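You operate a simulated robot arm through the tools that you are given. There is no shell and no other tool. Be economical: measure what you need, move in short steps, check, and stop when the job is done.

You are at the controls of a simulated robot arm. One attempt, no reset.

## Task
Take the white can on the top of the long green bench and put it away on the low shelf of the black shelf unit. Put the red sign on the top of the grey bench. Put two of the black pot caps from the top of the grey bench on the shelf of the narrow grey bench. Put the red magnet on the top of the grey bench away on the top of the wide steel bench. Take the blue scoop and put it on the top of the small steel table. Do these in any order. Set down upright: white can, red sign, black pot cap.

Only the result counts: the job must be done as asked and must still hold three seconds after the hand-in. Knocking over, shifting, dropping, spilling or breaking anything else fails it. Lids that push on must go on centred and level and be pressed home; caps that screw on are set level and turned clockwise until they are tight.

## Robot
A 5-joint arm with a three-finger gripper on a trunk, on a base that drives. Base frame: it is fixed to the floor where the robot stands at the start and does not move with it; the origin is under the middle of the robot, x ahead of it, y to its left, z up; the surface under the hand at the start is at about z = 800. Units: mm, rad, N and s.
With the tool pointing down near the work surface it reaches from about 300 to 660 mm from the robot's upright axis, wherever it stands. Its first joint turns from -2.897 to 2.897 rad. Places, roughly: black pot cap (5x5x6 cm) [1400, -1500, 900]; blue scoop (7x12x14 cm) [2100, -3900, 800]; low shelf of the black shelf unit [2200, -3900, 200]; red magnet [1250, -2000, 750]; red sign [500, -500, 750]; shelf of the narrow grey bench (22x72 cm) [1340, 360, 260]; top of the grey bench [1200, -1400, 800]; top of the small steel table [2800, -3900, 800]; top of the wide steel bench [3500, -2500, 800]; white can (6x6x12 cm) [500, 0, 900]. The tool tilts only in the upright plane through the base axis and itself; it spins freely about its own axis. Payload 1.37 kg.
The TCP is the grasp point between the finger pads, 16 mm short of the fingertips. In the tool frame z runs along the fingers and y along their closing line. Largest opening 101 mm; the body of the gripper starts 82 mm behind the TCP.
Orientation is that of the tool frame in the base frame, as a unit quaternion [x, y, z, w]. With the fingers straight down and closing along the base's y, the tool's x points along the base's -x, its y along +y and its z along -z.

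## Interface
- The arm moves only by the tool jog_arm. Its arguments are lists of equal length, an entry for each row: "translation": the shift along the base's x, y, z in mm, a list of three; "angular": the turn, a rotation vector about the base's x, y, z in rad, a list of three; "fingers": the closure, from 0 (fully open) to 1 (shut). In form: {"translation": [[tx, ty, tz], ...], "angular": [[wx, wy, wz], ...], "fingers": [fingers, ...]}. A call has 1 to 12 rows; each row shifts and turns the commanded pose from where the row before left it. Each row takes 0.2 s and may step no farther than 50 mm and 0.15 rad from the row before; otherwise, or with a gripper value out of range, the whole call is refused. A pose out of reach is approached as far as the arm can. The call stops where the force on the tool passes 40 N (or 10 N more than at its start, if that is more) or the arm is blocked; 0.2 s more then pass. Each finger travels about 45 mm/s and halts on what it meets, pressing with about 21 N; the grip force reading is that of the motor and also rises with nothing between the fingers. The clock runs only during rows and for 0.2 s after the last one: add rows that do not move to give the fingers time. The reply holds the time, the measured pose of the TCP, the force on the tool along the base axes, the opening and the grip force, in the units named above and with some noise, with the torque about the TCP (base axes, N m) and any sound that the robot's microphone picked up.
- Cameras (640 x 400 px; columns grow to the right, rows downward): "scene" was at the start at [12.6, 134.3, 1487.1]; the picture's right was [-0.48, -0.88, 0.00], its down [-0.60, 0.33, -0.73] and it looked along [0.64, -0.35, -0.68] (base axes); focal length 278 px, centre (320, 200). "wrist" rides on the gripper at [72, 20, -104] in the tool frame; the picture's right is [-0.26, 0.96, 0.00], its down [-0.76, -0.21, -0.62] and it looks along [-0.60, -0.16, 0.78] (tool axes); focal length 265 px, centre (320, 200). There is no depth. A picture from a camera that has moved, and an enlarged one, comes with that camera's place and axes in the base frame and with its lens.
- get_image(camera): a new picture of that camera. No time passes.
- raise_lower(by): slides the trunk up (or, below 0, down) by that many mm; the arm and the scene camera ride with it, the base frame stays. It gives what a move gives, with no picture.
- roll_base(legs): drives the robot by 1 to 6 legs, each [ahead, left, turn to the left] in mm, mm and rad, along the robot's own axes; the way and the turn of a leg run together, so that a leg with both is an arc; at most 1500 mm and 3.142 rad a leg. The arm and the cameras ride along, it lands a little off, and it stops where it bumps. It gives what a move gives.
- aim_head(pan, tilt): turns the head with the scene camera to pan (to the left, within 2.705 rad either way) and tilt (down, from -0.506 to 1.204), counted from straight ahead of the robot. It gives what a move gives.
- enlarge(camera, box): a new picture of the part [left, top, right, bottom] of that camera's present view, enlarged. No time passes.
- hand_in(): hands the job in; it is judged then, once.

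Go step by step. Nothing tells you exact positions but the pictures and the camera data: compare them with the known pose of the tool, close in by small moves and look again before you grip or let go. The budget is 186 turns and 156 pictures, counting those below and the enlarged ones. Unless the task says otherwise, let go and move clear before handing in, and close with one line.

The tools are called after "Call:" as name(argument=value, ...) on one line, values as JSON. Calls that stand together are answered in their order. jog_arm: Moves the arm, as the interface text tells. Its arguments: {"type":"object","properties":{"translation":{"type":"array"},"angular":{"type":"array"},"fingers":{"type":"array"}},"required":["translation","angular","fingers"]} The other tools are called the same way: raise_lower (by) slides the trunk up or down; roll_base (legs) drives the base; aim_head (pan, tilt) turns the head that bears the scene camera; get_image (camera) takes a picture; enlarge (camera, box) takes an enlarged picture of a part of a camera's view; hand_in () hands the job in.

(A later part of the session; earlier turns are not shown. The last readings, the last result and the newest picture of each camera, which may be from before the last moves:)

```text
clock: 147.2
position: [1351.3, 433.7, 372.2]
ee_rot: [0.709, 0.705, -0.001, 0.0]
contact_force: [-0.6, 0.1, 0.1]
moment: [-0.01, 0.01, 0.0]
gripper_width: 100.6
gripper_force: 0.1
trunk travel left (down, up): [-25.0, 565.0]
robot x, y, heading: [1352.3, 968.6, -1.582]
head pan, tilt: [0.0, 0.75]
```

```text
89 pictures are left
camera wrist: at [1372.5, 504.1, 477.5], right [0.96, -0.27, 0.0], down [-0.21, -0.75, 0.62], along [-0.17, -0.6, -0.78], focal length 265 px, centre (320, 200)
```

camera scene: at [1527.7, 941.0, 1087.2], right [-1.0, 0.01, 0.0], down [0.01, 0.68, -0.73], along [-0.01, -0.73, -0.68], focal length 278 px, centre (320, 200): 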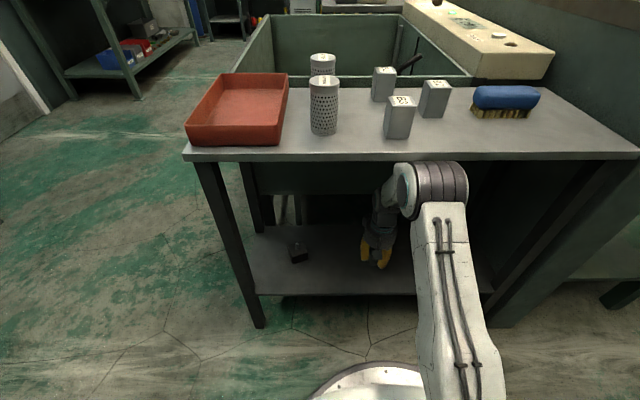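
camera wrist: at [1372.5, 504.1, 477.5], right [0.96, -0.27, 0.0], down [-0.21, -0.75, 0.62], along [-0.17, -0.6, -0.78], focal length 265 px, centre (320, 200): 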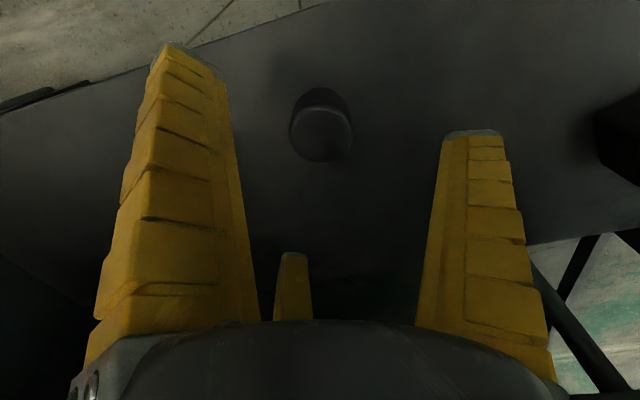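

Cap one stands upright on the shelf. I'll back out, raise up and return for the second cap at about [1420, -1248].

Call:
roll_base(legs=[[-315, 0, 0]])

Call:
raise_lower(by=400)

Call:
jog_arm(translation=[[0, 0, 40], [0, 0, 40], [0, 0, 40], [0, 0, 40], [0, 0, 40], [0, 0, 40], [0, 0, 40], [0, 0, 40], [0, 0, 30]], angular=[[0, 0, 0], [0, 0, 0], [0, 0, 0], [0, 0, 0], [0, 0, 0], [0, 0, 0], [0, 0, 0], [0, 0, 0], [0, 0, 0]], fingers=[0, 0, 0, 0, 0, 0, 0, 0, 0])

Call:
roll_base(legs=[[0, 850, 0], [0, 0, -1.56], [0, 1270, 0], [0, 1260, 0], [250, 0, 0]])

Call:
get_image(camera="scene")

Call:
get_image(camera="wrist")

```text
clock: 149.3
position: [1356.1, 745.3, 371.6]
ee_rot: [0.71, 0.704, 0.001, 0.001]
contact_force: [0.7, 0.2, 0.0]
moment: [0.01, 0.01, -0.01]
gripper_width: 100.6
gripper_force: 0.1
trunk travel left (down, up): [-25.0, 565.0]
robot x, y, heading: [1355.9, 1283.0, -1.582]
head pan, tilt: [0.0, 0.75]
```

```text
clock: 153.2
position: [1355.2, 745.7, 772.4]
ee_rot: [0.709, 0.705, 0.001, 0.0]
contact_force: [0.0, 0.1, -0.3]
moment: [0.0, -0.02, 0.0]
gripper_width: 100.7
gripper_force: 0.1
trunk travel left (down, up): [-425.0, 165.0]
robot x, y, heading: [1352.9, 1282.0, -1.578]
head pan, tilt: [0.0, 0.75]
```

```text
clock: 155.2
position: [1353.8, 746.2, 1122.1]
ee_rot: [0.709, 0.705, 0.0, 0.0]
contact_force: [0.1, 0.0, -0.3]
moment: [-0.02, 0.02, 0.01]
gripper_width: 100.6
gripper_force: 0.1
trunk travel left (down, up): [-425.0, 165.0]
robot x, y, heading: [1355.1, 1278.7, -1.577]
head pan, tilt: [0.0, 0.75]
```

```text
clock: 176.9
position: [1368.0, -1240.5, 1121.7]
ee_rot: [1.0, -0.01, 0.0, 0.0]
contact_force: [-0.3, 1.0, -0.8]
moment: [-0.01, -0.01, -0.04]
gripper_width: 100.7
gripper_force: 0.1
trunk travel left (down, up): [-425.0, 165.0]
robot x, y, heading: [1906.5, -1249.0, 3.123]
head pan, tilt: [0.0, 0.75]
```

```text
88 pictures are left
camera scene: at [1876.7, -1425.5, 1487.1], right [0.02, 1.0, 0.0], down [0.68, -0.01, -0.73], along [-0.73, 0.02, -0.68], focal length 278 px, centre (320, 200)
```

scene: 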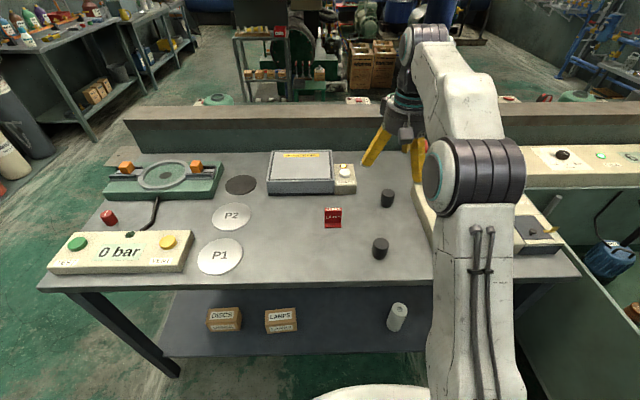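

```text
87 pictures are left
camera wrist: at [1440.6, -1262.6, 1226.8], right [-0.28, -0.96, 0.0], down [-0.75, 0.22, 0.62], along [-0.59, 0.18, -0.78], focal length 265 px, centre (320, 200)
```

wrist: 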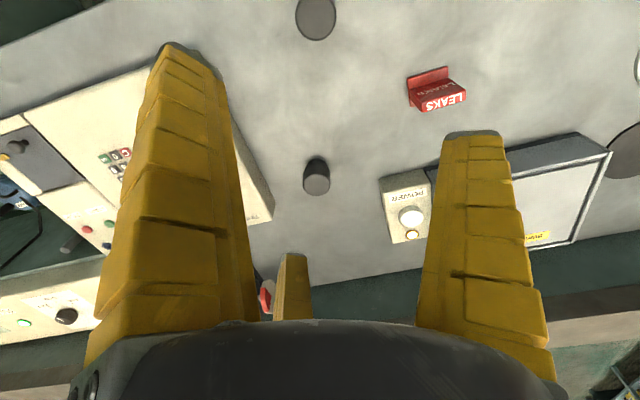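

Cap B's top is at about [1421, -1251, 900]. I'll move above it, descend partway and check.

Call:
jog_arm(translation=[[18, -4, -10], [18, -4, -20], [17, -3, -30], [0, 0, -40], [0, 0, -40], [0, 0, -40]], angular=[[0, 0, 0], [0, 0, 0], [0, 0, 0], [0, 0, 0], [0, 0, 0], [0, 0, 0]], fingers=[0.1, 0.1, 0.1, 0.1, 0.1, 0.1])

Call:
get_image(camera="wrist")

```text
clock: 178.3
position: [1421.4, -1252.4, 941.6]
ee_rot: [1.0, -0.01, 0.0, 0.0]
contact_force: [0.3, 0.0, -0.7]
moment: [-0.01, 0.02, -0.01]
gripper_width: 91.8
gripper_force: 1.1
trunk travel left (down, up): [-425.0, 165.0]
robot x, y, heading: [1905.6, -1247.5, 3.121]
head pan, tilt: [0.0, 0.75]
```

```text
86 pictures are left
camera wrist: at [1493.9, -1273.6, 1047.2], right [-0.28, -0.96, 0.0], down [-0.75, 0.22, 0.62], along [-0.6, 0.18, -0.78], focal length 265 px, centre (320, 200)
```

wrist: 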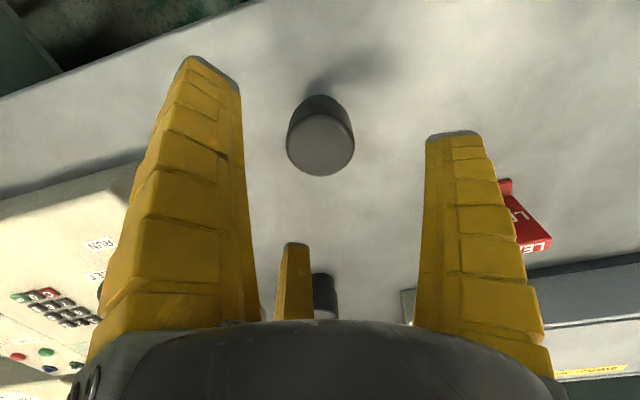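

The view matches the first cap's, so I'll descend, grip and lift.

Call:
jog_arm(translation=[[2, 0, -20], [0, 0, -20], [0, 0, -12], [0, 0, -11]], angular=[[0, 0, 0], [0, 0, 0], [0, 0, 0], [0, 0, 0]], fingers=[0.1, 0.1, 0.1, 0.1])

Call:
jog_arm(translation=[[0, 0, 0], [0, 0, 0], [0, 0, 0], [0, 0, 0], [0, 0, 0], [0, 0, 0], [0, 0, 0], [0, 0, 5], [0, 0, 8], [0, 0, 12], [0, 0, 20], [0, 0, 25]], angular=[[0, 0, 0], [0, 0, 0], [0, 0, 0], [0, 0, 0], [0, 0, 0], [0, 0, 0], [0, 0, 0], [0, 0, 0], [0, 0, 0], [0, 0, 0], [0, 0, 0], [0, 0, 0]], fingers=[1, 1, 1, 1, 1, 1, 1, 1, 1, 1, 1, 1])

Call:
jog_arm(translation=[[0, 0, 25], [0, 0, 25], [0, 0, 25], [0, 0, 25], [0, 0, 25], [0, 0, 25], [0, 0, 25]], angular=[[0, 0, 0], [0, 0, 0], [0, 0, 0], [0, 0, 0], [0, 0, 0], [0, 0, 0], [0, 0, 0]], fingers=[1, 1, 1, 1, 1, 1, 1])

Call:
get_image(camera="wrist")

```text
clock: 179.3
position: [1423.0, -1252.3, 879.5]
ee_rot: [1.0, -0.01, 0.001, 0.0]
contact_force: [-0.7, -0.3, -0.2]
moment: [0.03, 0.02, -0.01]
gripper_width: 91.8
gripper_force: 0.9
trunk travel left (down, up): [-425.0, 165.0]
robot x, y, heading: [1903.3, -1252.1, 3.12]
head pan, tilt: [0.0, 0.75]
```

```text
clock: 181.9
position: [1425.0, -1251.6, 951.4]
ee_rot: [1.0, -0.01, 0.0, 0.0]
contact_force: [-1.1, -0.5, -0.7]
moment: [-0.02, 0.03, -0.05]
gripper_width: 36.1
gripper_force: 20.7
trunk travel left (down, up): [-425.0, 165.0]
robot x, y, heading: [1906.2, -1252.5, 3.122]
head pan, tilt: [0.0, 0.75]
```

```text
clock: 183.5
position: [1424.4, -1252.7, 1125.5]
ee_rot: [1.0, -0.009, 0.0, 0.0]
contact_force: [0.4, -0.2, -0.6]
moment: [0.03, -0.01, -0.01]
gripper_width: 36.5
gripper_force: 20.9
trunk travel left (down, up): [-425.0, 165.0]
robot x, y, heading: [1901.8, -1249.9, 3.126]
head pan, tilt: [0.0, 0.75]
```

```text
85 pictures are left
camera wrist: at [1495.7, -1273.7, 1229.5], right [-0.28, -0.96, 0.0], down [-0.75, 0.22, 0.62], along [-0.6, 0.18, -0.78], focal length 265 px, centre (320, 200)
```

wrist: 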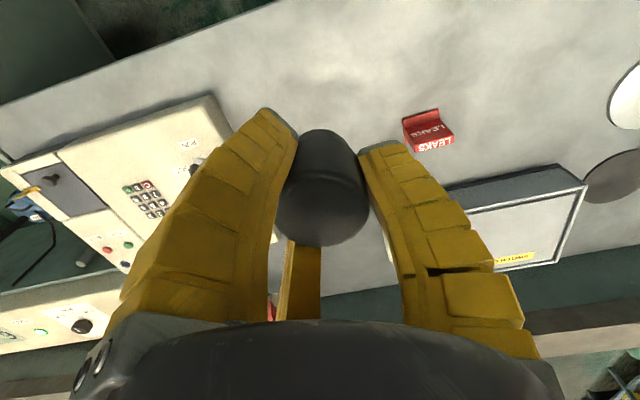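

Cap two is held. I'll drive back to the narrow bench, aiming for x about 1455 next to cap one.

Call:
jog_arm(translation=[[-28, 0, 0], [-28, 0, 0]], angular=[[0, 0, 0], [0, 0, 0]], fingers=[1, 1])

Call:
roll_base(legs=[[-300, 0, 0], [0, -1270, 0], [0, -1265, 0], [0, 0, 1.58], [0, -750, 0]])

Call:
jog_arm(translation=[[0, 0, -40], [0, 0, -40], [0, 0, -40], [0, 0, -40], [0, 0, -40], [0, 0, -40], [0, 0, -40], [0, 0, -40], [0, 0, -30]], angular=[[0, 0, 0], [0, 0, 0], [0, 0, 0], [0, 0, 0], [0, 0, 0], [0, 0, 0], [0, 0, 0], [0, 0, 0], [0, 0, 0]], fingers=[1, 1, 1, 1, 1, 1, 1, 1, 1])

Call:
get_image(camera="scene")

```text
clock: 184.1
position: [1367.7, -1253.1, 1124.2]
ee_rot: [1.0, -0.009, 0.0, 0.0]
contact_force: [-0.2, -0.7, -0.9]
moment: [-0.01, -0.01, -0.03]
gripper_width: 36.4
gripper_force: 20.7
trunk travel left (down, up): [-425.0, 165.0]
robot x, y, heading: [1905.5, -1250.5, 3.115]
head pan, tilt: [0.0, 0.75]
```

```text
clock: 205.6
position: [1509.5, 727.3, 1125.1]
ee_rot: [0.701, 0.713, 0.0, 0.0]
contact_force: [-0.3, -1.0, -1.1]
moment: [0.04, -0.03, 0.01]
gripper_width: 36.2
gripper_force: 20.7
trunk travel left (down, up): [-425.0, 165.0]
robot x, y, heading: [1485.5, 1263.9, -1.556]
head pan, tilt: [0.0, 0.75]
```

```text
clock: 207.6
position: [1509.5, 726.5, 774.7]
ee_rot: [0.701, 0.713, 0.0, 0.0]
contact_force: [0.8, 0.8, 0.4]
moment: [0.04, 0.03, -0.02]
gripper_width: 36.2
gripper_force: 20.7
trunk travel left (down, up): [-425.0, 165.0]
robot x, y, heading: [1488.2, 1267.4, -1.558]
head pan, tilt: [0.0, 0.75]
```

```text
84 pictures are left
camera scene: at [1662.9, 1241.8, 1487.2], right [-1.0, -0.01, 0.0], down [-0.01, 0.68, -0.73], along [0.01, -0.73, -0.68], focal length 278 px, centre (320, 200)
```

scene: 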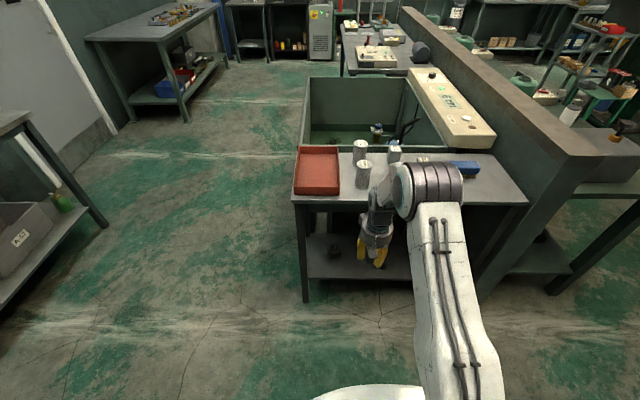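

I'll shift 55 mm to the right, lower the trunk and drive in.

Call:
roll_base(legs=[[0, -58, -0.015]])

Call:
raise_lower(by=-400)

Call:
roll_base(legs=[[292, 0, 0]])

Call:
get_image(camera="wrist")

```text
clock: 208.6
position: [1444.4, 725.2, 775.5]
ee_rot: [0.706, 0.708, 0.0, 0.0]
contact_force: [-0.5, 0.3, -1.0]
moment: [-0.02, -0.04, -0.01]
gripper_width: 36.2
gripper_force: 21.3
trunk travel left (down, up): [-425.0, 165.0]
robot x, y, heading: [1427.7, 1262.4, -1.573]
head pan, tilt: [0.0, 0.75]
```

```text
clock: 212.4
position: [1445.8, 726.3, 375.6]
ee_rot: [0.707, 0.708, 0.0, 0.0]
contact_force: [0.5, 0.5, -1.7]
moment: [-0.01, 0.01, -0.01]
gripper_width: 36.2
gripper_force: 21.0
trunk travel left (down, up): [-25.0, 565.0]
robot x, y, heading: [1425.6, 1265.1, -1.574]
head pan, tilt: [0.0, 0.75]
```

```text
clock: 214.4
position: [1446.8, 435.5, 374.3]
ee_rot: [0.706, 0.708, 0.0, 0.0]
contact_force: [-0.6, 0.4, -0.7]
moment: [0.01, 0.03, 0.0]
gripper_width: 36.2
gripper_force: 21.0
trunk travel left (down, up): [-25.0, 565.0]
robot x, y, heading: [1429.0, 973.3, -1.572]
head pan, tilt: [0.0, 0.75]
```

```text
83 pictures are left
camera wrist: at [1465.6, 507.5, 480.4], right [0.97, -0.26, 0.0], down [-0.21, -0.76, 0.62], along [-0.16, -0.6, -0.78], focal length 265 px, centre (320, 200)
```

wrist: 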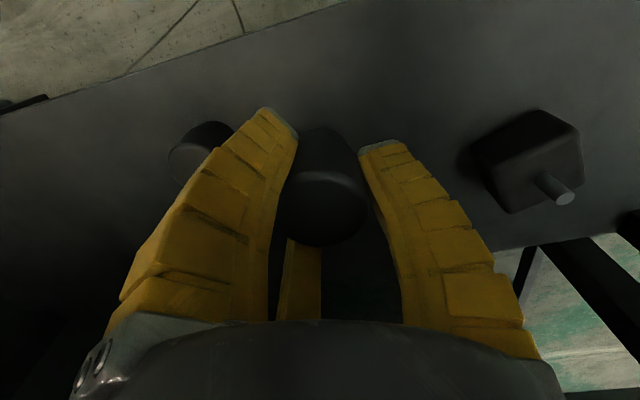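

Cap one is to the left and a small black box to the right, both clear. I'll lower.

Call:
jog_arm(translation=[[0, 0, -15], [0, 0, -15], [0, 0, -15], [0, 0, -12], [0, 0, -8], [0, 0, -6], [0, 0, -3]], angular=[[0, 0, 0], [0, 0, 0], [0, 0, 0], [0, 0, 0], [0, 0, 0], [0, 0, 0], [0, 0, 0]], fingers=[1, 1, 1, 1, 1, 1, 1])

Call:
jog_arm(translation=[[0, 0, -2], [0, 0, -2], [0, 0, 0]], angular=[[0, 0, 0], [0, 0, 0], [0, 0, 0]], fingers=[1, 1, 1])

Call:
jog_arm(translation=[[0, 0, -2], [0, 0, 0]], angular=[[0, 0, 0], [0, 0, 0]], fingers=[1, 1])

```text
clock: 216.0
position: [1445.0, 435.6, 301.7]
ee_rot: [0.706, 0.708, 0.0, 0.0]
contact_force: [-0.2, -0.1, -0.8]
moment: [0.04, 0.0, -0.03]
gripper_width: 36.0
gripper_force: 20.4
trunk travel left (down, up): [-25.0, 565.0]
robot x, y, heading: [1430.5, 973.9, -1.568]
head pan, tilt: [0.0, 0.75]
```

```text
clock: 216.8
position: [1445.1, 435.4, 297.4]
ee_rot: [0.706, 0.709, 0.0, 0.0]
contact_force: [-0.3, 0.2, -0.2]
moment: [0.0, -0.02, 0.01]
gripper_width: 36.3
gripper_force: 20.6
trunk travel left (down, up): [-25.0, 565.0]
robot x, y, heading: [1428.9, 974.1, -1.571]
head pan, tilt: [0.0, 0.75]
```

```text
clock: 217.4
position: [1445.6, 436.2, 295.2]
ee_rot: [0.705, 0.709, 0.0, 0.0]
contact_force: [0.7, 0.7, 3.2]
moment: [0.07, 0.0, 0.02]
gripper_width: 37.1
gripper_force: 21.1
trunk travel left (down, up): [-25.0, 565.0]
robot x, y, heading: [1429.3, 971.8, -1.57]
head pan, tilt: [0.0, 0.75]
```

Light contact. I'll release with a limited opening, lift and check.

Call:
jog_arm(translation=[[0, 0, -1], [0, 0, 0], [0, 0, 0], [0, 0, 0], [0, 0, 0], [0, 0, 0]], angular=[[0, 0, 0], [0, 0, 0], [0, 0, 0], [0, 0, 0], [0, 0, 0], [0, 0, 0]], fingers=[1, 0.6, 0.45, 0.3, 0.25, 0.25])

Call:
jog_arm(translation=[[0, 0, 10], [0, 0, 20], [0, 0, 25], [0, 0, 25]], angular=[[0, 0, 0], [0, 0, 0], [0, 0, 0], [0, 0, 0]], fingers=[0.25, 0.25, 0.1, 0])

Call:
get_image(camera="wrist")

```text
clock: 218.8
position: [1445.8, 435.0, 293.9]
ee_rot: [0.706, 0.709, 0.0, 0.001]
contact_force: [0.0, 0.2, -1.1]
moment: [0.04, 0.03, -0.05]
gripper_width: 78.3
gripper_force: 2.3
trunk travel left (down, up): [-25.0, 565.0]
robot x, y, heading: [1431.2, 974.4, -1.571]
head pan, tilt: [0.0, 0.75]
```

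```text
clock: 219.8
position: [1445.7, 435.7, 374.8]
ee_rot: [0.706, 0.709, 0.0, 0.001]
contact_force: [0.8, 0.0, 0.0]
moment: [0.01, 0.03, 0.05]
gripper_width: 100.6
gripper_force: 0.1
trunk travel left (down, up): [-25.0, 565.0]
robot x, y, heading: [1430.2, 970.8, -1.569]
head pan, tilt: [0.0, 0.75]
```

```text
82 pictures are left
camera wrist: at [1465.6, 507.3, 479.7], right [0.97, -0.26, 0.0], down [-0.21, -0.76, 0.62], along [-0.16, -0.6, -0.78], focal length 265 px, centre (320, 200)
```

wrist: 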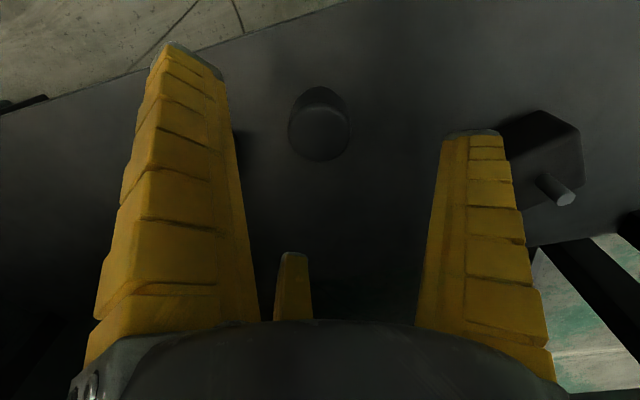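

Both caps stand upright on the shelf. Next is the white can: I'll back out, raise, and drive round to the front of the green bench.

Call:
roll_base(legs=[[-310, 0, 0]])

Call:
raise_lower(by=400)

Call:
jog_arm(translation=[[0, 0, 40], [0, 0, 40], [0, 0, 40], [0, 0, 40], [0, 0, 40], [0, 0, 40], [0, 0, 40], [0, 0, 40], [0, 0, 30]], angular=[[0, 0, 0], [0, 0, 0], [0, 0, 0], [0, 0, 0], [0, 0, 0], [0, 0, 0], [0, 0, 0], [0, 0, 0], [0, 0, 0]], fingers=[0, 0, 0, 0, 0, 0, 0, 0, 0])

Call:
roll_base(legs=[[0, -1400, 0], [0, -250, 0], [1310, 0, 0], [0, 0, 1.57], [160, 0, 0]])

Call:
get_image(camera="scene")

Call:
get_image(camera="wrist")

```text
clock: 221.9
position: [1447.0, 746.2, 373.1]
ee_rot: [0.706, 0.708, -0.001, 0.0]
contact_force: [-0.6, -0.8, 0.1]
moment: [0.01, 0.02, 0.0]
gripper_width: 100.4
gripper_force: 0.1
trunk travel left (down, up): [-25.0, 565.0]
robot x, y, heading: [1431.1, 1284.0, -1.565]
head pan, tilt: [0.0, 0.75]
```

```text
clock: 225.7
position: [1446.6, 745.0, 773.7]
ee_rot: [0.705, 0.709, 0.0, 0.0]
contact_force: [0.8, -0.1, -0.3]
moment: [0.0, -0.01, 0.0]
gripper_width: 100.6
gripper_force: 0.1
trunk travel left (down, up): [-425.0, 165.0]
robot x, y, heading: [1426.7, 1286.4, -1.567]
head pan, tilt: [0.0, 0.75]
```

```text
clock: 227.7
position: [1446.5, 745.4, 1123.8]
ee_rot: [0.705, 0.71, 0.001, 0.0]
contact_force: [0.4, 0.1, 0.8]
moment: [-0.01, 0.01, -0.04]
gripper_width: 100.4
gripper_force: 0.1
trunk travel left (down, up): [-425.0, 165.0]
robot x, y, heading: [1431.8, 1281.3, -1.563]
head pan, tilt: [0.0, 0.75]
```

```text
clock: 247.2
position: [497.1, -26.6, 1122.6]
ee_rot: [-0.007, 1.0, 0.0, -0.001]
contact_force: [-0.6, 0.5, -0.7]
moment: [-0.02, 0.06, 0.03]
gripper_width: 100.6
gripper_force: 0.0
trunk travel left (down, up): [-425.0, 165.0]
robot x, y, heading: [-44.2, -48.0, 0.015]
head pan, tilt: [0.0, 0.75]
```

```text
81 pictures are left
camera scene: at [-19.8, 126.0, 1487.1], right [0.01, -1.0, 0.0], down [-0.68, -0.01, -0.73], along [0.73, 0.01, -0.68], focal length 278 px, centre (320, 200)
```

scene: 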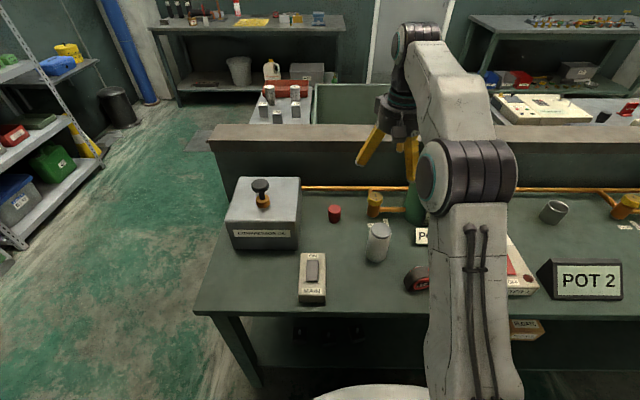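

```text
80 pictures are left
camera wrist: at [424.9, -7.4, 1227.9], right [0.25, 0.97, 0.0], down [0.76, -0.2, 0.62], along [0.6, -0.16, -0.78], focal length 265 px, centre (320, 200)
```

wrist: 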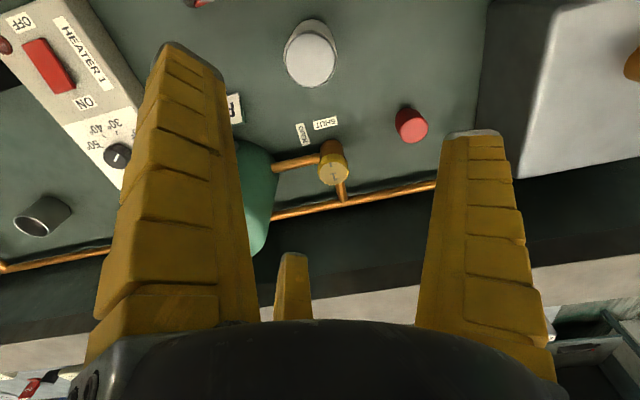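

The can top is at about [485, -33, 910]. I'll move above it and descend partway.

Call:
jog_arm(translation=[[-6, -3, -20], [-6, -3, -35], [0, 0, -35], [0, 0, -35], [0, 0, -30]], angular=[[0, 0, 0], [0, 0, 0], [0, 0, 0], [0, 0, 0], [0, 0, 0]], fingers=[0, 0, 0, 0, 0])

Call:
get_image(camera="wrist")

Call:
enlarge(camera="scene", box=[310, 170, 450, 290])

```text
clock: 248.3
position: [485.0, -33.2, 968.1]
ee_rot: [-0.008, 1.0, -0.001, 0.0]
contact_force: [0.0, -0.7, 0.0]
moment: [0.0, 0.0, -0.02]
gripper_width: 100.7
gripper_force: 0.0
trunk travel left (down, up): [-425.0, 165.0]
robot x, y, heading: [-36.1, -48.6, 0.008]
head pan, tilt: [0.0, 0.75]
```

```text
79 pictures are left
camera wrist: at [412.9, -13.4, 1072.3], right [0.25, 0.97, 0.0], down [0.76, -0.2, 0.62], along [0.6, -0.16, -0.78], focal length 265 px, centre (320, 200)
```

wrist: 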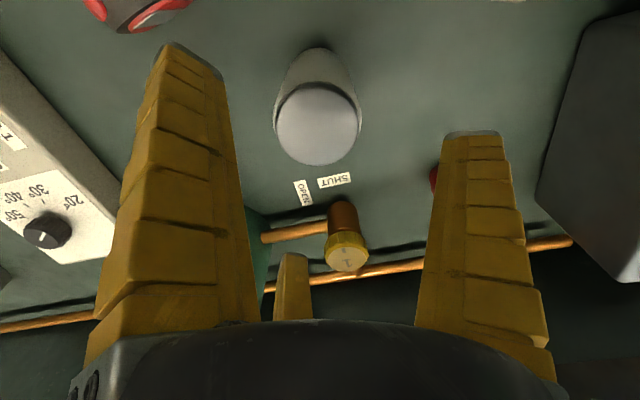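

```text
3.33 times, centred on (380, 230) of scene
camera zoom: at [-20.6, 126.0, 1487.2], right [0.01, -1.0, 0.0], down [-0.68, -0.01, -0.73], along [0.73, 0.01, -0.68], focal length 928 px, centre (120, 100)
```

zoom: 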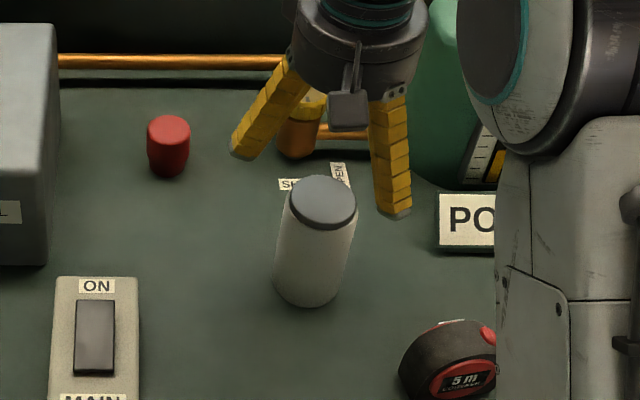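

The can axis is at about [476, -31], top at about 915. I'll correct, descend to z 886 and grip.

Call:
jog_arm(translation=[[-8, 2, -10], [0, 0, -20], [0, 0, -20], [0, 0, -17], [0, 0, -15]], angular=[[0, 0, 0], [0, 0, 0], [0, 0, 0], [0, 0, 0], [0, 0, 0]], fingers=[0, 0, 0, 0, 0])

Call:
jog_arm(translation=[[0, 0, 0], [0, 0, 0], [0, 0, 0], [0, 0, 0], [0, 0, 0], [0, 0, 0]], angular=[[0, 0, 0], [0, 0, 0], [0, 0, 0], [0, 0, 0], [0, 0, 0], [0, 0, 0]], fingers=[1, 1, 1, 1, 1, 1])

Call:
get_image(camera="wrist")

Call:
enlarge(camera="scene", box=[310, 170, 450, 290])

```text
clock: 249.6
position: [476.5, -29.1, 886.0]
ee_rot: [-0.006, 1.0, 0.0, 0.0]
contact_force: [-0.2, -0.2, 0.1]
moment: [0.01, 0.03, -0.02]
gripper_width: 100.5
gripper_force: 0.0
trunk travel left (down, up): [-425.0, 165.0]
robot x, y, heading: [-41.2, -45.3, 0.01]
head pan, tilt: [0.0, 0.75]
```

```text
clock: 250.9
position: [475.1, -30.5, 885.7]
ee_rot: [-0.007, 1.0, 0.001, 0.0]
contact_force: [0.7, 0.4, 0.9]
moment: [0.07, 0.0, -0.04]
gripper_width: 56.9
gripper_force: 20.5
trunk travel left (down, up): [-425.0, 165.0]
robot x, y, heading: [-42.4, -49.9, 0.013]
head pan, tilt: [0.0, 0.75]
```

```text
77 pictures are left
camera wrist: at [404.4, -10.9, 991.3], right [0.25, 0.97, 0.0], down [0.76, -0.2, 0.62], along [0.6, -0.16, -0.78], focal length 265 px, centre (320, 200)
```

wrist: 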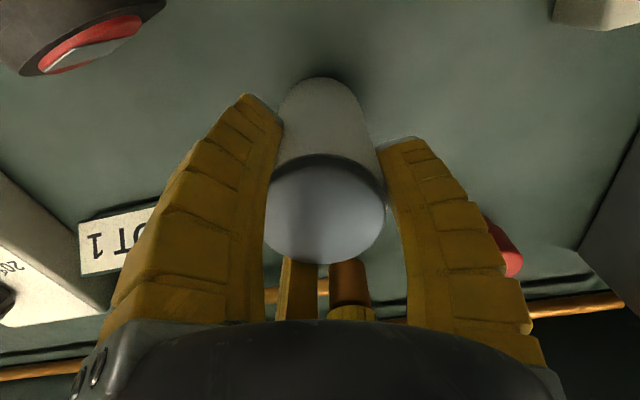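

```text
3.33 times, centred on (380, 230) of scene
camera zoom: at [-20.7, 125.9, 1487.2], right [0.01, -1.0, 0.0], down [-0.68, -0.01, -0.73], along [0.73, 0.01, -0.68], focal length 928 px, centre (120, 100)
```

zoom: 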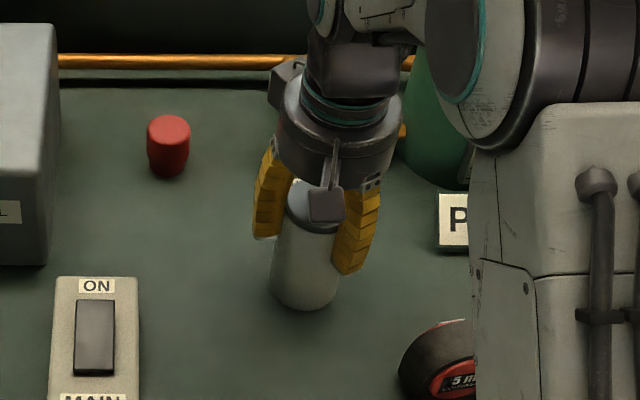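

The can is gripped at 57 mm. I'll lift it and drive round to the aisle.

Call:
jog_arm(translation=[[0, 0, 5], [0, 0, 10], [0, 0, 20], [0, 0, 25], [0, 0, 30], [0, 0, 30], [0, 0, 30], [0, 0, 30], [0, 0, 30], [0, 0, 30]], angular=[[0, 0, 0], [0, 0, 0], [0, 0, 0], [0, 0, 0], [0, 0, 0], [0, 0, 0], [0, 0, 0], [0, 0, 0], [0, 0, 0], [0, 0, 0]], fingers=[1, 1, 1, 1, 1, 1, 1, 1, 1, 1])

Call:
roll_base(legs=[[-200, 0, 0], [0, 1330, 0], [1250, 0, 0], [1200, 0, 0], [0, 0, -1.57], [1400, 0, 0]])

Call:
get_image(camera="wrist")

```text
clock: 253.2
position: [475.6, -31.1, 1127.3]
ee_rot: [-0.007, 1.0, -0.001, -0.002]
contact_force: [-0.1, 0.4, -3.3]
moment: [0.01, 0.01, 0.03]
gripper_width: 57.2
gripper_force: 21.1
trunk travel left (down, up): [-425.0, 165.0]
robot x, y, heading: [-45.7, -48.7, 0.013]
head pan, tilt: [0.0, 0.75]
```

```text
clock: 283.1
position: [2216.4, -632.1, 1126.5]
ee_rot: [0.708, 0.706, -0.001, 0.0]
contact_force: [0.3, 0.2, -2.5]
moment: [0.01, 0.01, 0.04]
gripper_width: 56.7
gripper_force: 21.4
trunk travel left (down, up): [-425.0, 165.0]
robot x, y, heading: [2207.2, -114.0, -1.577]
head pan, tilt: [0.0, 0.75]
```

```text
75 pictures are left
camera wrist: at [2237.1, -560.4, 1231.8], right [0.96, -0.27, 0.0], down [-0.21, -0.76, 0.62], along [-0.16, -0.6, -0.78], focal length 265 px, centre (320, 200)
```

wrist: 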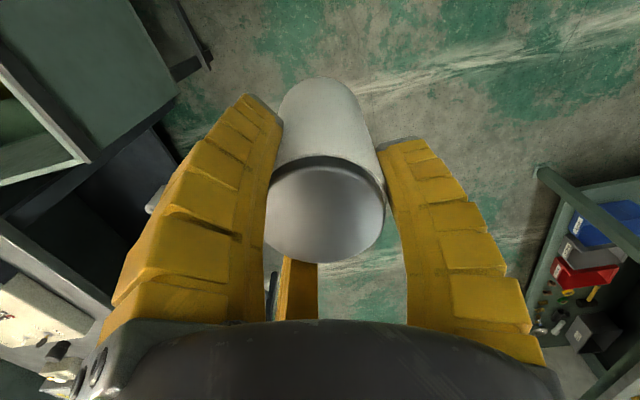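

It's firmly held. I'll continue down the aisle towards the black shelf unit.

Call:
roll_base(legs=[[1400, 0, 0], [1250, 0, 0]])

Call:
get_image(camera="scene")

Call:
aim_head(pan=0.2, tilt=0.5)

Call:
get_image(camera="scene")

```text
clock: 296.0
position: [2189.8, -3283.4, 1125.6]
ee_rot: [0.711, 0.703, -0.001, -0.001]
contact_force: [-0.8, 0.0, -3.0]
moment: [-0.01, 0.02, -0.01]
gripper_width: 57.0
gripper_force: 20.9
trunk travel left (down, up): [-425.0, 165.0]
robot x, y, heading: [2183.3, -2769.9, -1.582]
head pan, tilt: [0.0, 0.75]
```

```text
74 pictures are left
camera scene: at [2359.2, -2792.8, 1487.1], right [-1.0, 0.01, 0.0], down [0.01, 0.68, -0.73], along [-0.01, -0.73, -0.68], focal length 278 px, centre (320, 200)
```

scene: 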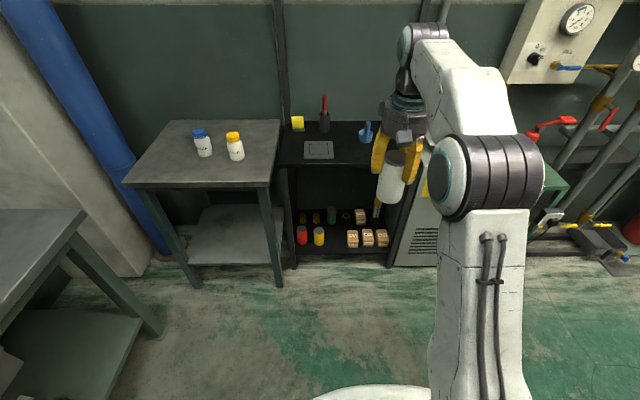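

```text
clock: 296.8
position: [2189.1, -3283.6, 1126.1]
ee_rot: [0.711, 0.703, 0.0, 0.0]
contact_force: [-0.5, 0.2, -2.1]
moment: [0.0, -0.01, -0.01]
gripper_width: 57.1
gripper_force: 21.2
trunk travel left (down, up): [-425.0, 165.0]
robot x, y, heading: [2186.1, -2768.1, -1.581]
head pan, tilt: [0.201, 0.499]
```

```text
73 pictures are left
camera scene: at [2377.3, -2799.2, 1509.0], right [-0.98, -0.19, 0.0], down [-0.09, 0.47, -0.88], along [0.16, -0.86, -0.48], focal length 278 px, centre (320, 200)
```

scene: 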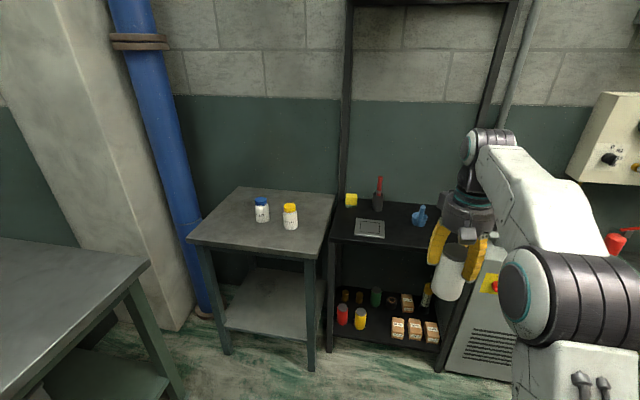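

The low shelf is partly filled with jars and boxes, and the blue scoop stands on the unit's top. I'll enlarge both.

Call:
enlarge(camera="scene", box=[320, 260, 460, 380])

Call:
enlarge(camera="scene", box=[330, 170, 440, 250])

```text
3.33 times, centred on (390, 320) of scene
camera zoom: at [2377.3, -2799.2, 1509.0], right [-0.98, -0.19, 0.0], down [-0.09, 0.47, -0.88], along [0.16, -0.86, -0.48], focal length 928 px, centre (87, -200)
```

zoom: 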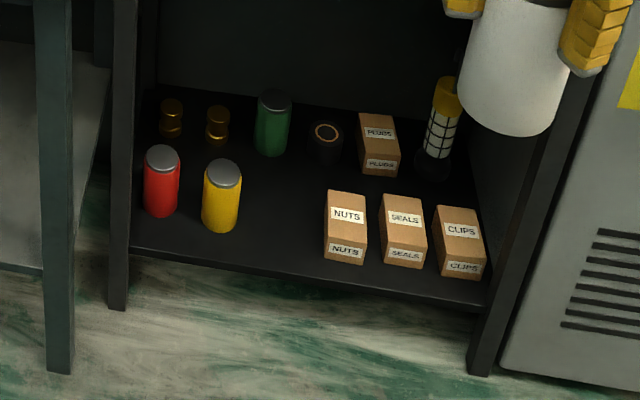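

```text
5.00 times, centred on (385, 210) of scene
camera zoom: at [2377.3, -2799.2, 1509.0], right [-0.98, -0.19, 0.0], down [-0.09, 0.47, -0.88], along [0.16, -0.86, -0.48], focal length 1393 px, centre (-5, 150)
```

zoom: 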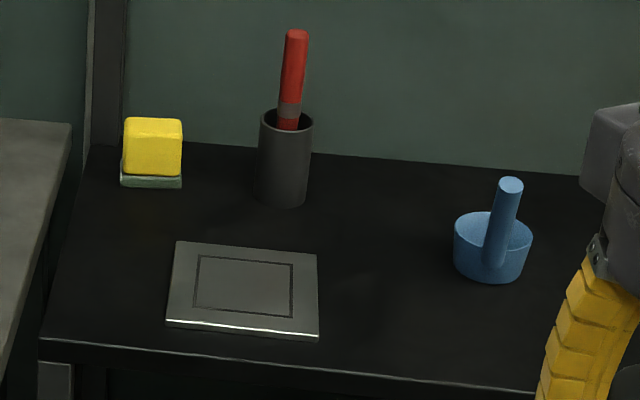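

There's a gap between the yellow jar (edge x≈2313) and the NUTS box (edge x≈2187). I'll place the can at about [2240, -3785]. First I lower in front of the unit.

Call:
raise_lower(by=-400)

Call:
jog_arm(translation=[[0, 0, -40], [0, 0, -40], [0, 0, -40], [0, 0, -40], [0, 0, -40], [0, 0, -40], [0, 0, -40], [0, 0, -45]], angular=[[0, 0, 0], [0, 0, 0], [0, 0, 0], [0, 0, 0], [0, 0, 0], [0, 0, 0], [0, 0, 0], [0, 0, 0]], fingers=[1, 1, 1, 1, 1, 1, 1, 1])

Call:
roll_base(legs=[[250, 52, 0.01]])

Call:
aim_head(pan=0.0, tilt=0.65)

Call:
get_image(camera="scene")

Call:
get_image(camera="wrist")

```text
clock: 300.6
position: [2190.4, -3283.9, 726.7]
ee_rot: [0.711, 0.703, 0.0, 0.0]
contact_force: [-0.5, 0.1, -3.2]
moment: [-0.01, -0.03, 0.02]
gripper_width: 56.7
gripper_force: 21.1
trunk travel left (down, up): [-25.0, 565.0]
robot x, y, heading: [2185.8, -2767.0, -1.588]
head pan, tilt: [0.201, 0.499]
```

```text
clock: 302.4
position: [2189.7, -3284.1, 402.0]
ee_rot: [0.711, 0.704, 0.001, 0.001]
contact_force: [0.6, 0.3, -2.8]
moment: [0.02, -0.04, -0.01]
gripper_width: 56.9
gripper_force: 21.8
trunk travel left (down, up): [-25.0, 565.0]
robot x, y, heading: [2184.5, -2768.1, -1.585]
head pan, tilt: [0.201, 0.499]
```

```text
clock: 304.2
position: [2244.8, -3532.0, 401.1]
ee_rot: [0.707, 0.707, 0.0, 0.0]
contact_force: [0.0, 0.1, -3.2]
moment: [0.0, 0.01, -0.04]
gripper_width: 56.8
gripper_force: 21.4
trunk travel left (down, up): [-25.0, 565.0]
robot x, y, heading: [2232.7, -3017.9, -1.569]
head pan, tilt: [0.201, 0.499]
```

```text
clock: 305.0
position: [2245.2, -3533.4, 402.8]
ee_rot: [0.707, 0.707, 0.001, 0.0]
contact_force: [0.4, -0.5, -2.6]
moment: [0.0, 0.01, -0.01]
gripper_width: 56.9
gripper_force: 20.8
trunk travel left (down, up): [-25.0, 565.0]
robot x, y, heading: [2236.4, -3016.1, -1.574]
head pan, tilt: [0.0, 0.649]
```

```text
70 pictures are left
camera scene: at [2409.4, -3045.4, 1095.8], right [-1.0, 0.0, 0.0], down [0.0, 0.6, -0.8], along [0.0, -0.8, -0.6], focal length 278 px, centre (320, 200)
```

scene: 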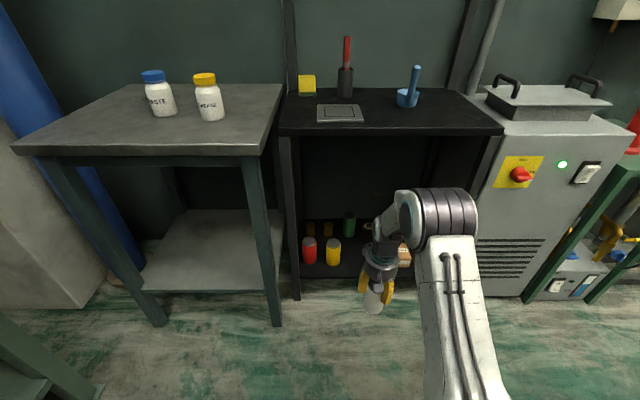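

```text
69 pictures are left
camera wrist: at [2265.1, -3461.3, 506.5], right [0.96, -0.26, 0.0], down [-0.21, -0.76, 0.62], along [-0.16, -0.6, -0.78], focal length 265 px, centre (320, 200)
```

wrist: 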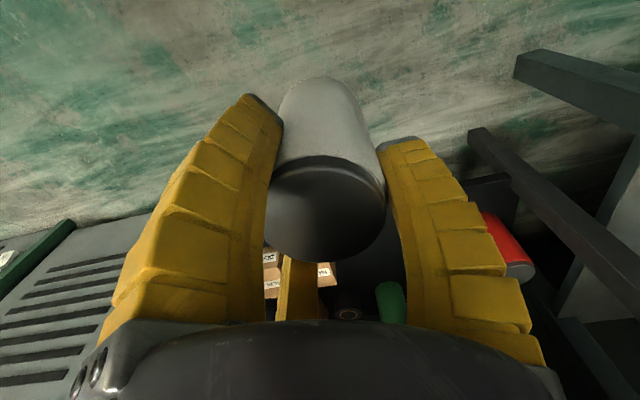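

Clearance is fine: the elbow tops out near 720 under the unit top at about 795. I'll drive in.

Call:
roll_base(legs=[[250, -4, 0]])

Call:
get_image(camera="wrist")

Call:
enlarge(camera="scene", box=[270, 240, 470, 400])

```text
clock: 306.8
position: [2240.1, -3781.7, 401.3]
ee_rot: [0.708, 0.707, -0.001, -0.001]
contact_force: [-0.2, -0.4, -3.3]
moment: [0.01, -0.01, -0.02]
gripper_width: 56.8
gripper_force: 21.2
trunk travel left (down, up): [-25.0, 565.0]
robot x, y, heading: [2228.0, -3265.1, -1.573]
head pan, tilt: [0.0, 0.649]
```

```text
68 pictures are left
camera wrist: at [2260.5, -3710.0, 506.6], right [0.96, -0.26, 0.0], down [-0.21, -0.76, 0.62], along [-0.16, -0.6, -0.78], focal length 265 px, centre (320, 200)
```

wrist: 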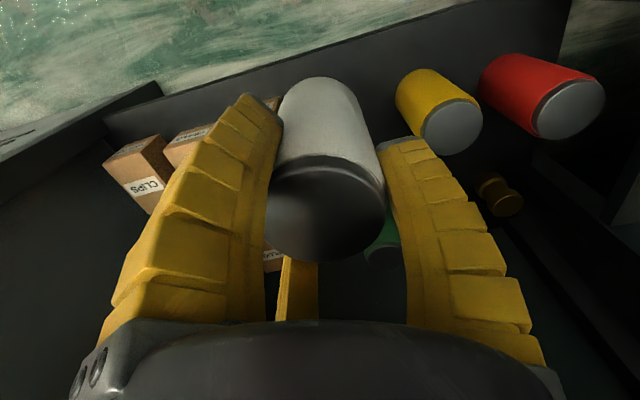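

```text
2.50 times, centred on (370, 320) of scene
camera zoom: at [2404.8, -3294.1, 1095.7], right [-1.0, 0.0, 0.0], down [0.0, 0.6, -0.8], along [0.0, -0.8, -0.6], focal length 696 px, centre (195, -100)
```

zoom: 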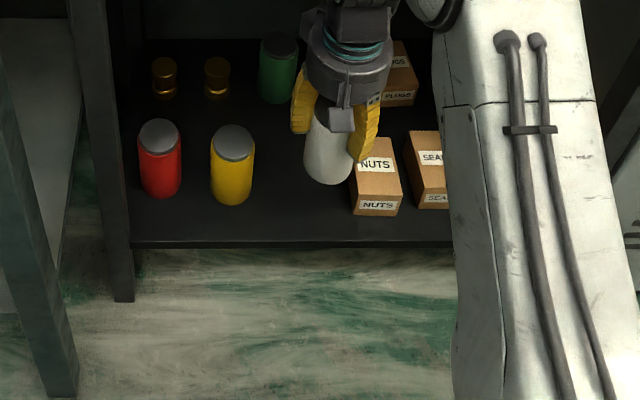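

There's about 17 mm of clearance to the NUTS box and more to the jar. I'll nudge +8 mm in x and lower.

Call:
jog_arm(translation=[[8, 0, 0], [0, 0, -20], [0, 0, -20], [0, 0, -20], [0, 0, -20], [0, 0, -12], [0, 0, -6]], angular=[[0, 0, 0], [0, 0, 0], [0, 0, 0], [0, 0, 0], [0, 0, 0], [0, 0, 0], [0, 0, 0]], fingers=[1, 1, 1, 1, 1, 1, 1])

Call:
enlarge(camera="scene", box=[270, 240, 470, 400])

Call:
jog_arm(translation=[[0, 0, -2], [0, 0, -2], [0, 0, 0]], angular=[[0, 0, 0], [0, 0, 0], [0, 0, 0]], fingers=[1, 1, 1])

```text
clock: 308.4
position: [2247.8, -3782.5, 303.7]
ee_rot: [0.708, 0.707, 0.001, -0.001]
contact_force: [-0.3, -0.2, -3.0]
moment: [0.0, 0.0, -0.01]
gripper_width: 56.8
gripper_force: 21.6
trunk travel left (down, up): [-25.0, 565.0]
robot x, y, heading: [2227.6, -3263.8, -1.572]
head pan, tilt: [0.0, 0.649]
```

```text
2.50 times, centred on (370, 320) of scene
camera zoom: at [2404.8, -3294.1, 1095.7], right [-1.0, 0.0, 0.0], down [0.0, 0.6, -0.8], along [0.0, -0.8, -0.6], focal length 696 px, centre (195, -100)
```

zoom: 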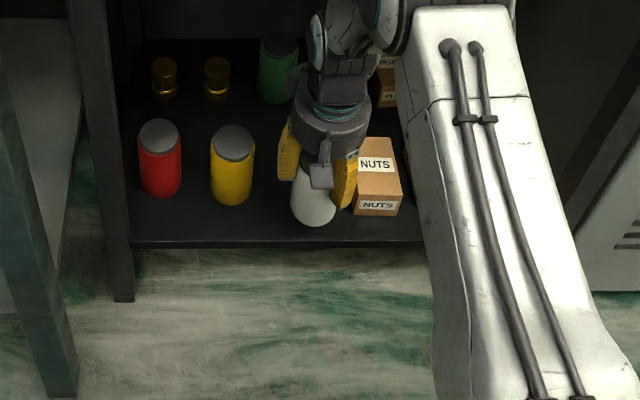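

```text
clock: 309.2
position: [2247.9, -3782.4, 299.1]
ee_rot: [0.707, 0.707, 0.0, 0.0]
contact_force: [0.3, -0.1, -3.1]
moment: [0.0, 0.0, 0.0]
gripper_width: 56.8
gripper_force: 21.0
trunk travel left (down, up): [-25.0, 565.0]
robot x, y, heading: [2229.5, -3264.9, -1.571]
head pan, tilt: [0.0, 0.649]
```

Call:
jog_arm(translation=[[0, 0, -3], [0, 0, -3], [0, 0, 0]], angular=[[0, 0, 0], [0, 0, 0], [0, 0, 0]], fingers=[1, 1, 1])

Call:
jog_arm(translation=[[0, 0, -2], [0, 0, -2], [0, 0, 0]], angular=[[0, 0, 0], [0, 0, 0], [0, 0, 0]], fingers=[1, 1, 1])

Call:
jog_arm(translation=[[0, 0, -2], [0, 0, -1]], angular=[[0, 0, 0], [0, 0, 0]], fingers=[1, 1])

```text
clock: 310.0
position: [2248.0, -3782.7, 293.0]
ee_rot: [0.707, 0.707, 0.0, 0.0]
contact_force: [-0.5, 0.4, -1.6]
moment: [-0.01, 0.01, -0.02]
gripper_width: 56.8
gripper_force: 20.8
trunk travel left (down, up): [-25.0, 565.0]
robot x, y, heading: [2229.4, -3267.5, -1.576]
head pan, tilt: [0.0, 0.649]
```

```text
clock: 310.8
position: [2248.0, -3782.2, 289.6]
ee_rot: [0.707, 0.707, 0.001, -0.001]
contact_force: [0.8, 0.0, -3.0]
moment: [-0.01, -0.01, -0.01]
gripper_width: 57.0
gripper_force: 20.6
trunk travel left (down, up): [-25.0, 565.0]
robot x, y, heading: [2228.0, -3263.8, -1.571]
head pan, tilt: [0.0, 0.649]
```

```text
clock: 311.4
position: [2248.7, -3782.0, 286.3]
ee_rot: [0.707, 0.707, 0.001, -0.001]
contact_force: [-0.6, -0.7, -3.7]
moment: [-0.04, -0.03, 0.0]
gripper_width: 56.9
gripper_force: 20.9
trunk travel left (down, up): [-25.0, 565.0]
robot x, y, heading: [2231.6, -3264.7, -1.571]
head pan, tilt: [0.0, 0.649]
```

Call:
jog_arm(translation=[[0, 0, -2], [0, 0, -1], [0, 0, 0]], angular=[[0, 0, 0], [0, 0, 0], [0, 0, 0]], fingers=[1, 1, 1])

Call:
enlarge(camera="scene", box=[330, 290, 430, 350])

```text
clock: 312.2
position: [2248.9, -3780.7, 283.3]
ee_rot: [0.707, 0.707, 0.001, -0.001]
contact_force: [0.1, -0.3, -3.2]
moment: [0.01, -0.01, -0.03]
gripper_width: 56.7
gripper_force: 21.2
trunk travel left (down, up): [-25.0, 565.0]
robot x, y, heading: [2230.6, -3263.3, -1.57]
head pan, tilt: [0.0, 0.649]
```

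```text
6.40 times, centred on (380, 320) of scene
camera zoom: at [2404.8, -3294.1, 1095.7], right [-1.0, 0.0, 0.0], down [0.0, 0.6, -0.8], along [0.0, -0.8, -0.6], focal length 1783 px, centre (-64, -568)
```

zoom: 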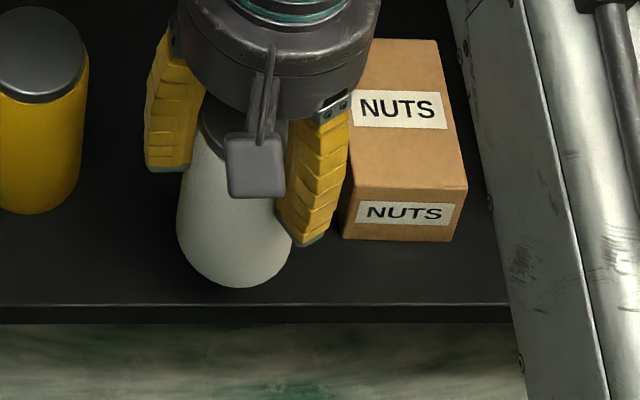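

Comparing several views, the shelf front edge is really at about y −3812 and the shelf at about z 85, so the can is hanging in front of it. I'll raise a little, drive in another 90 mm and look again.

Call:
jog_arm(translation=[[0, 0, 15], [0, 0, 15], [-6, 0, 10]], angular=[[0, 0, 0], [0, 0, 0], [0, 0, 0]], fingers=[1, 1, 1])

Call:
roll_base(legs=[[92, 0, 0]])

Call:
get_image(camera="wrist")

Call:
get_image(camera="scene")

```text
clock: 313.0
position: [2241.5, -3780.4, 323.2]
ee_rot: [0.707, 0.707, 0.0, -0.001]
contact_force: [-0.1, -0.2, -3.0]
moment: [-0.03, -0.01, -0.01]
gripper_width: 56.8
gripper_force: 21.3
trunk travel left (down, up): [-25.0, 565.0]
robot x, y, heading: [2228.9, -3264.0, -1.577]
head pan, tilt: [0.0, 0.649]
```

```text
clock: 314.1
position: [2240.8, -3834.4, 320.9]
ee_rot: [0.707, 0.707, 0.008, -0.008]
contact_force: [-0.5, 0.2, -3.0]
moment: [0.0, -0.04, 0.03]
gripper_width: 57.0
gripper_force: 20.8
trunk travel left (down, up): [-25.0, 565.0]
robot x, y, heading: [2224.8, -3331.2, -1.569]
head pan, tilt: [0.0, 0.649]
stopped in leg 1: the robot was blocked; the commanded pose is now the measured one
```

```text
64 pictures are left
camera wrist: at [2261.9, -3764.4, 427.3], right [0.96, -0.26, -0.01], down [-0.21, -0.77, 0.6], along [-0.16, -0.58, -0.8], focal length 265 px, centre (320, 200)
```

wrist: 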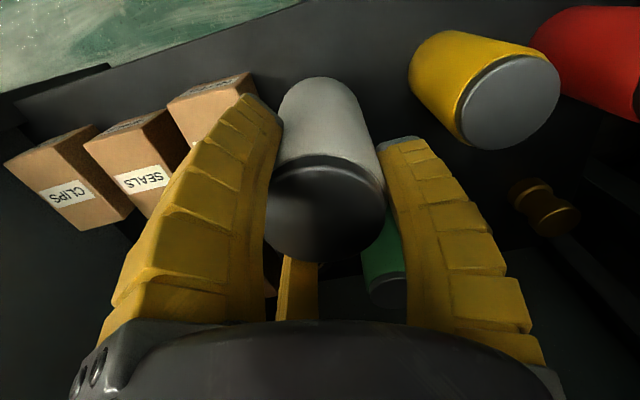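

```text
63 pictures are left
camera scene: at [2404.3, -3351.1, 1096.9], right [-1.0, 0.0, 0.0], down [0.0, 0.6, -0.8], along [0.0, -0.8, -0.6], focal length 278 px, centre (320, 200)
```

scene: 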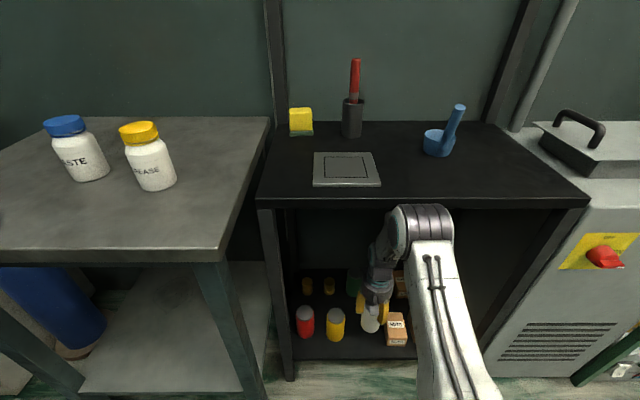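

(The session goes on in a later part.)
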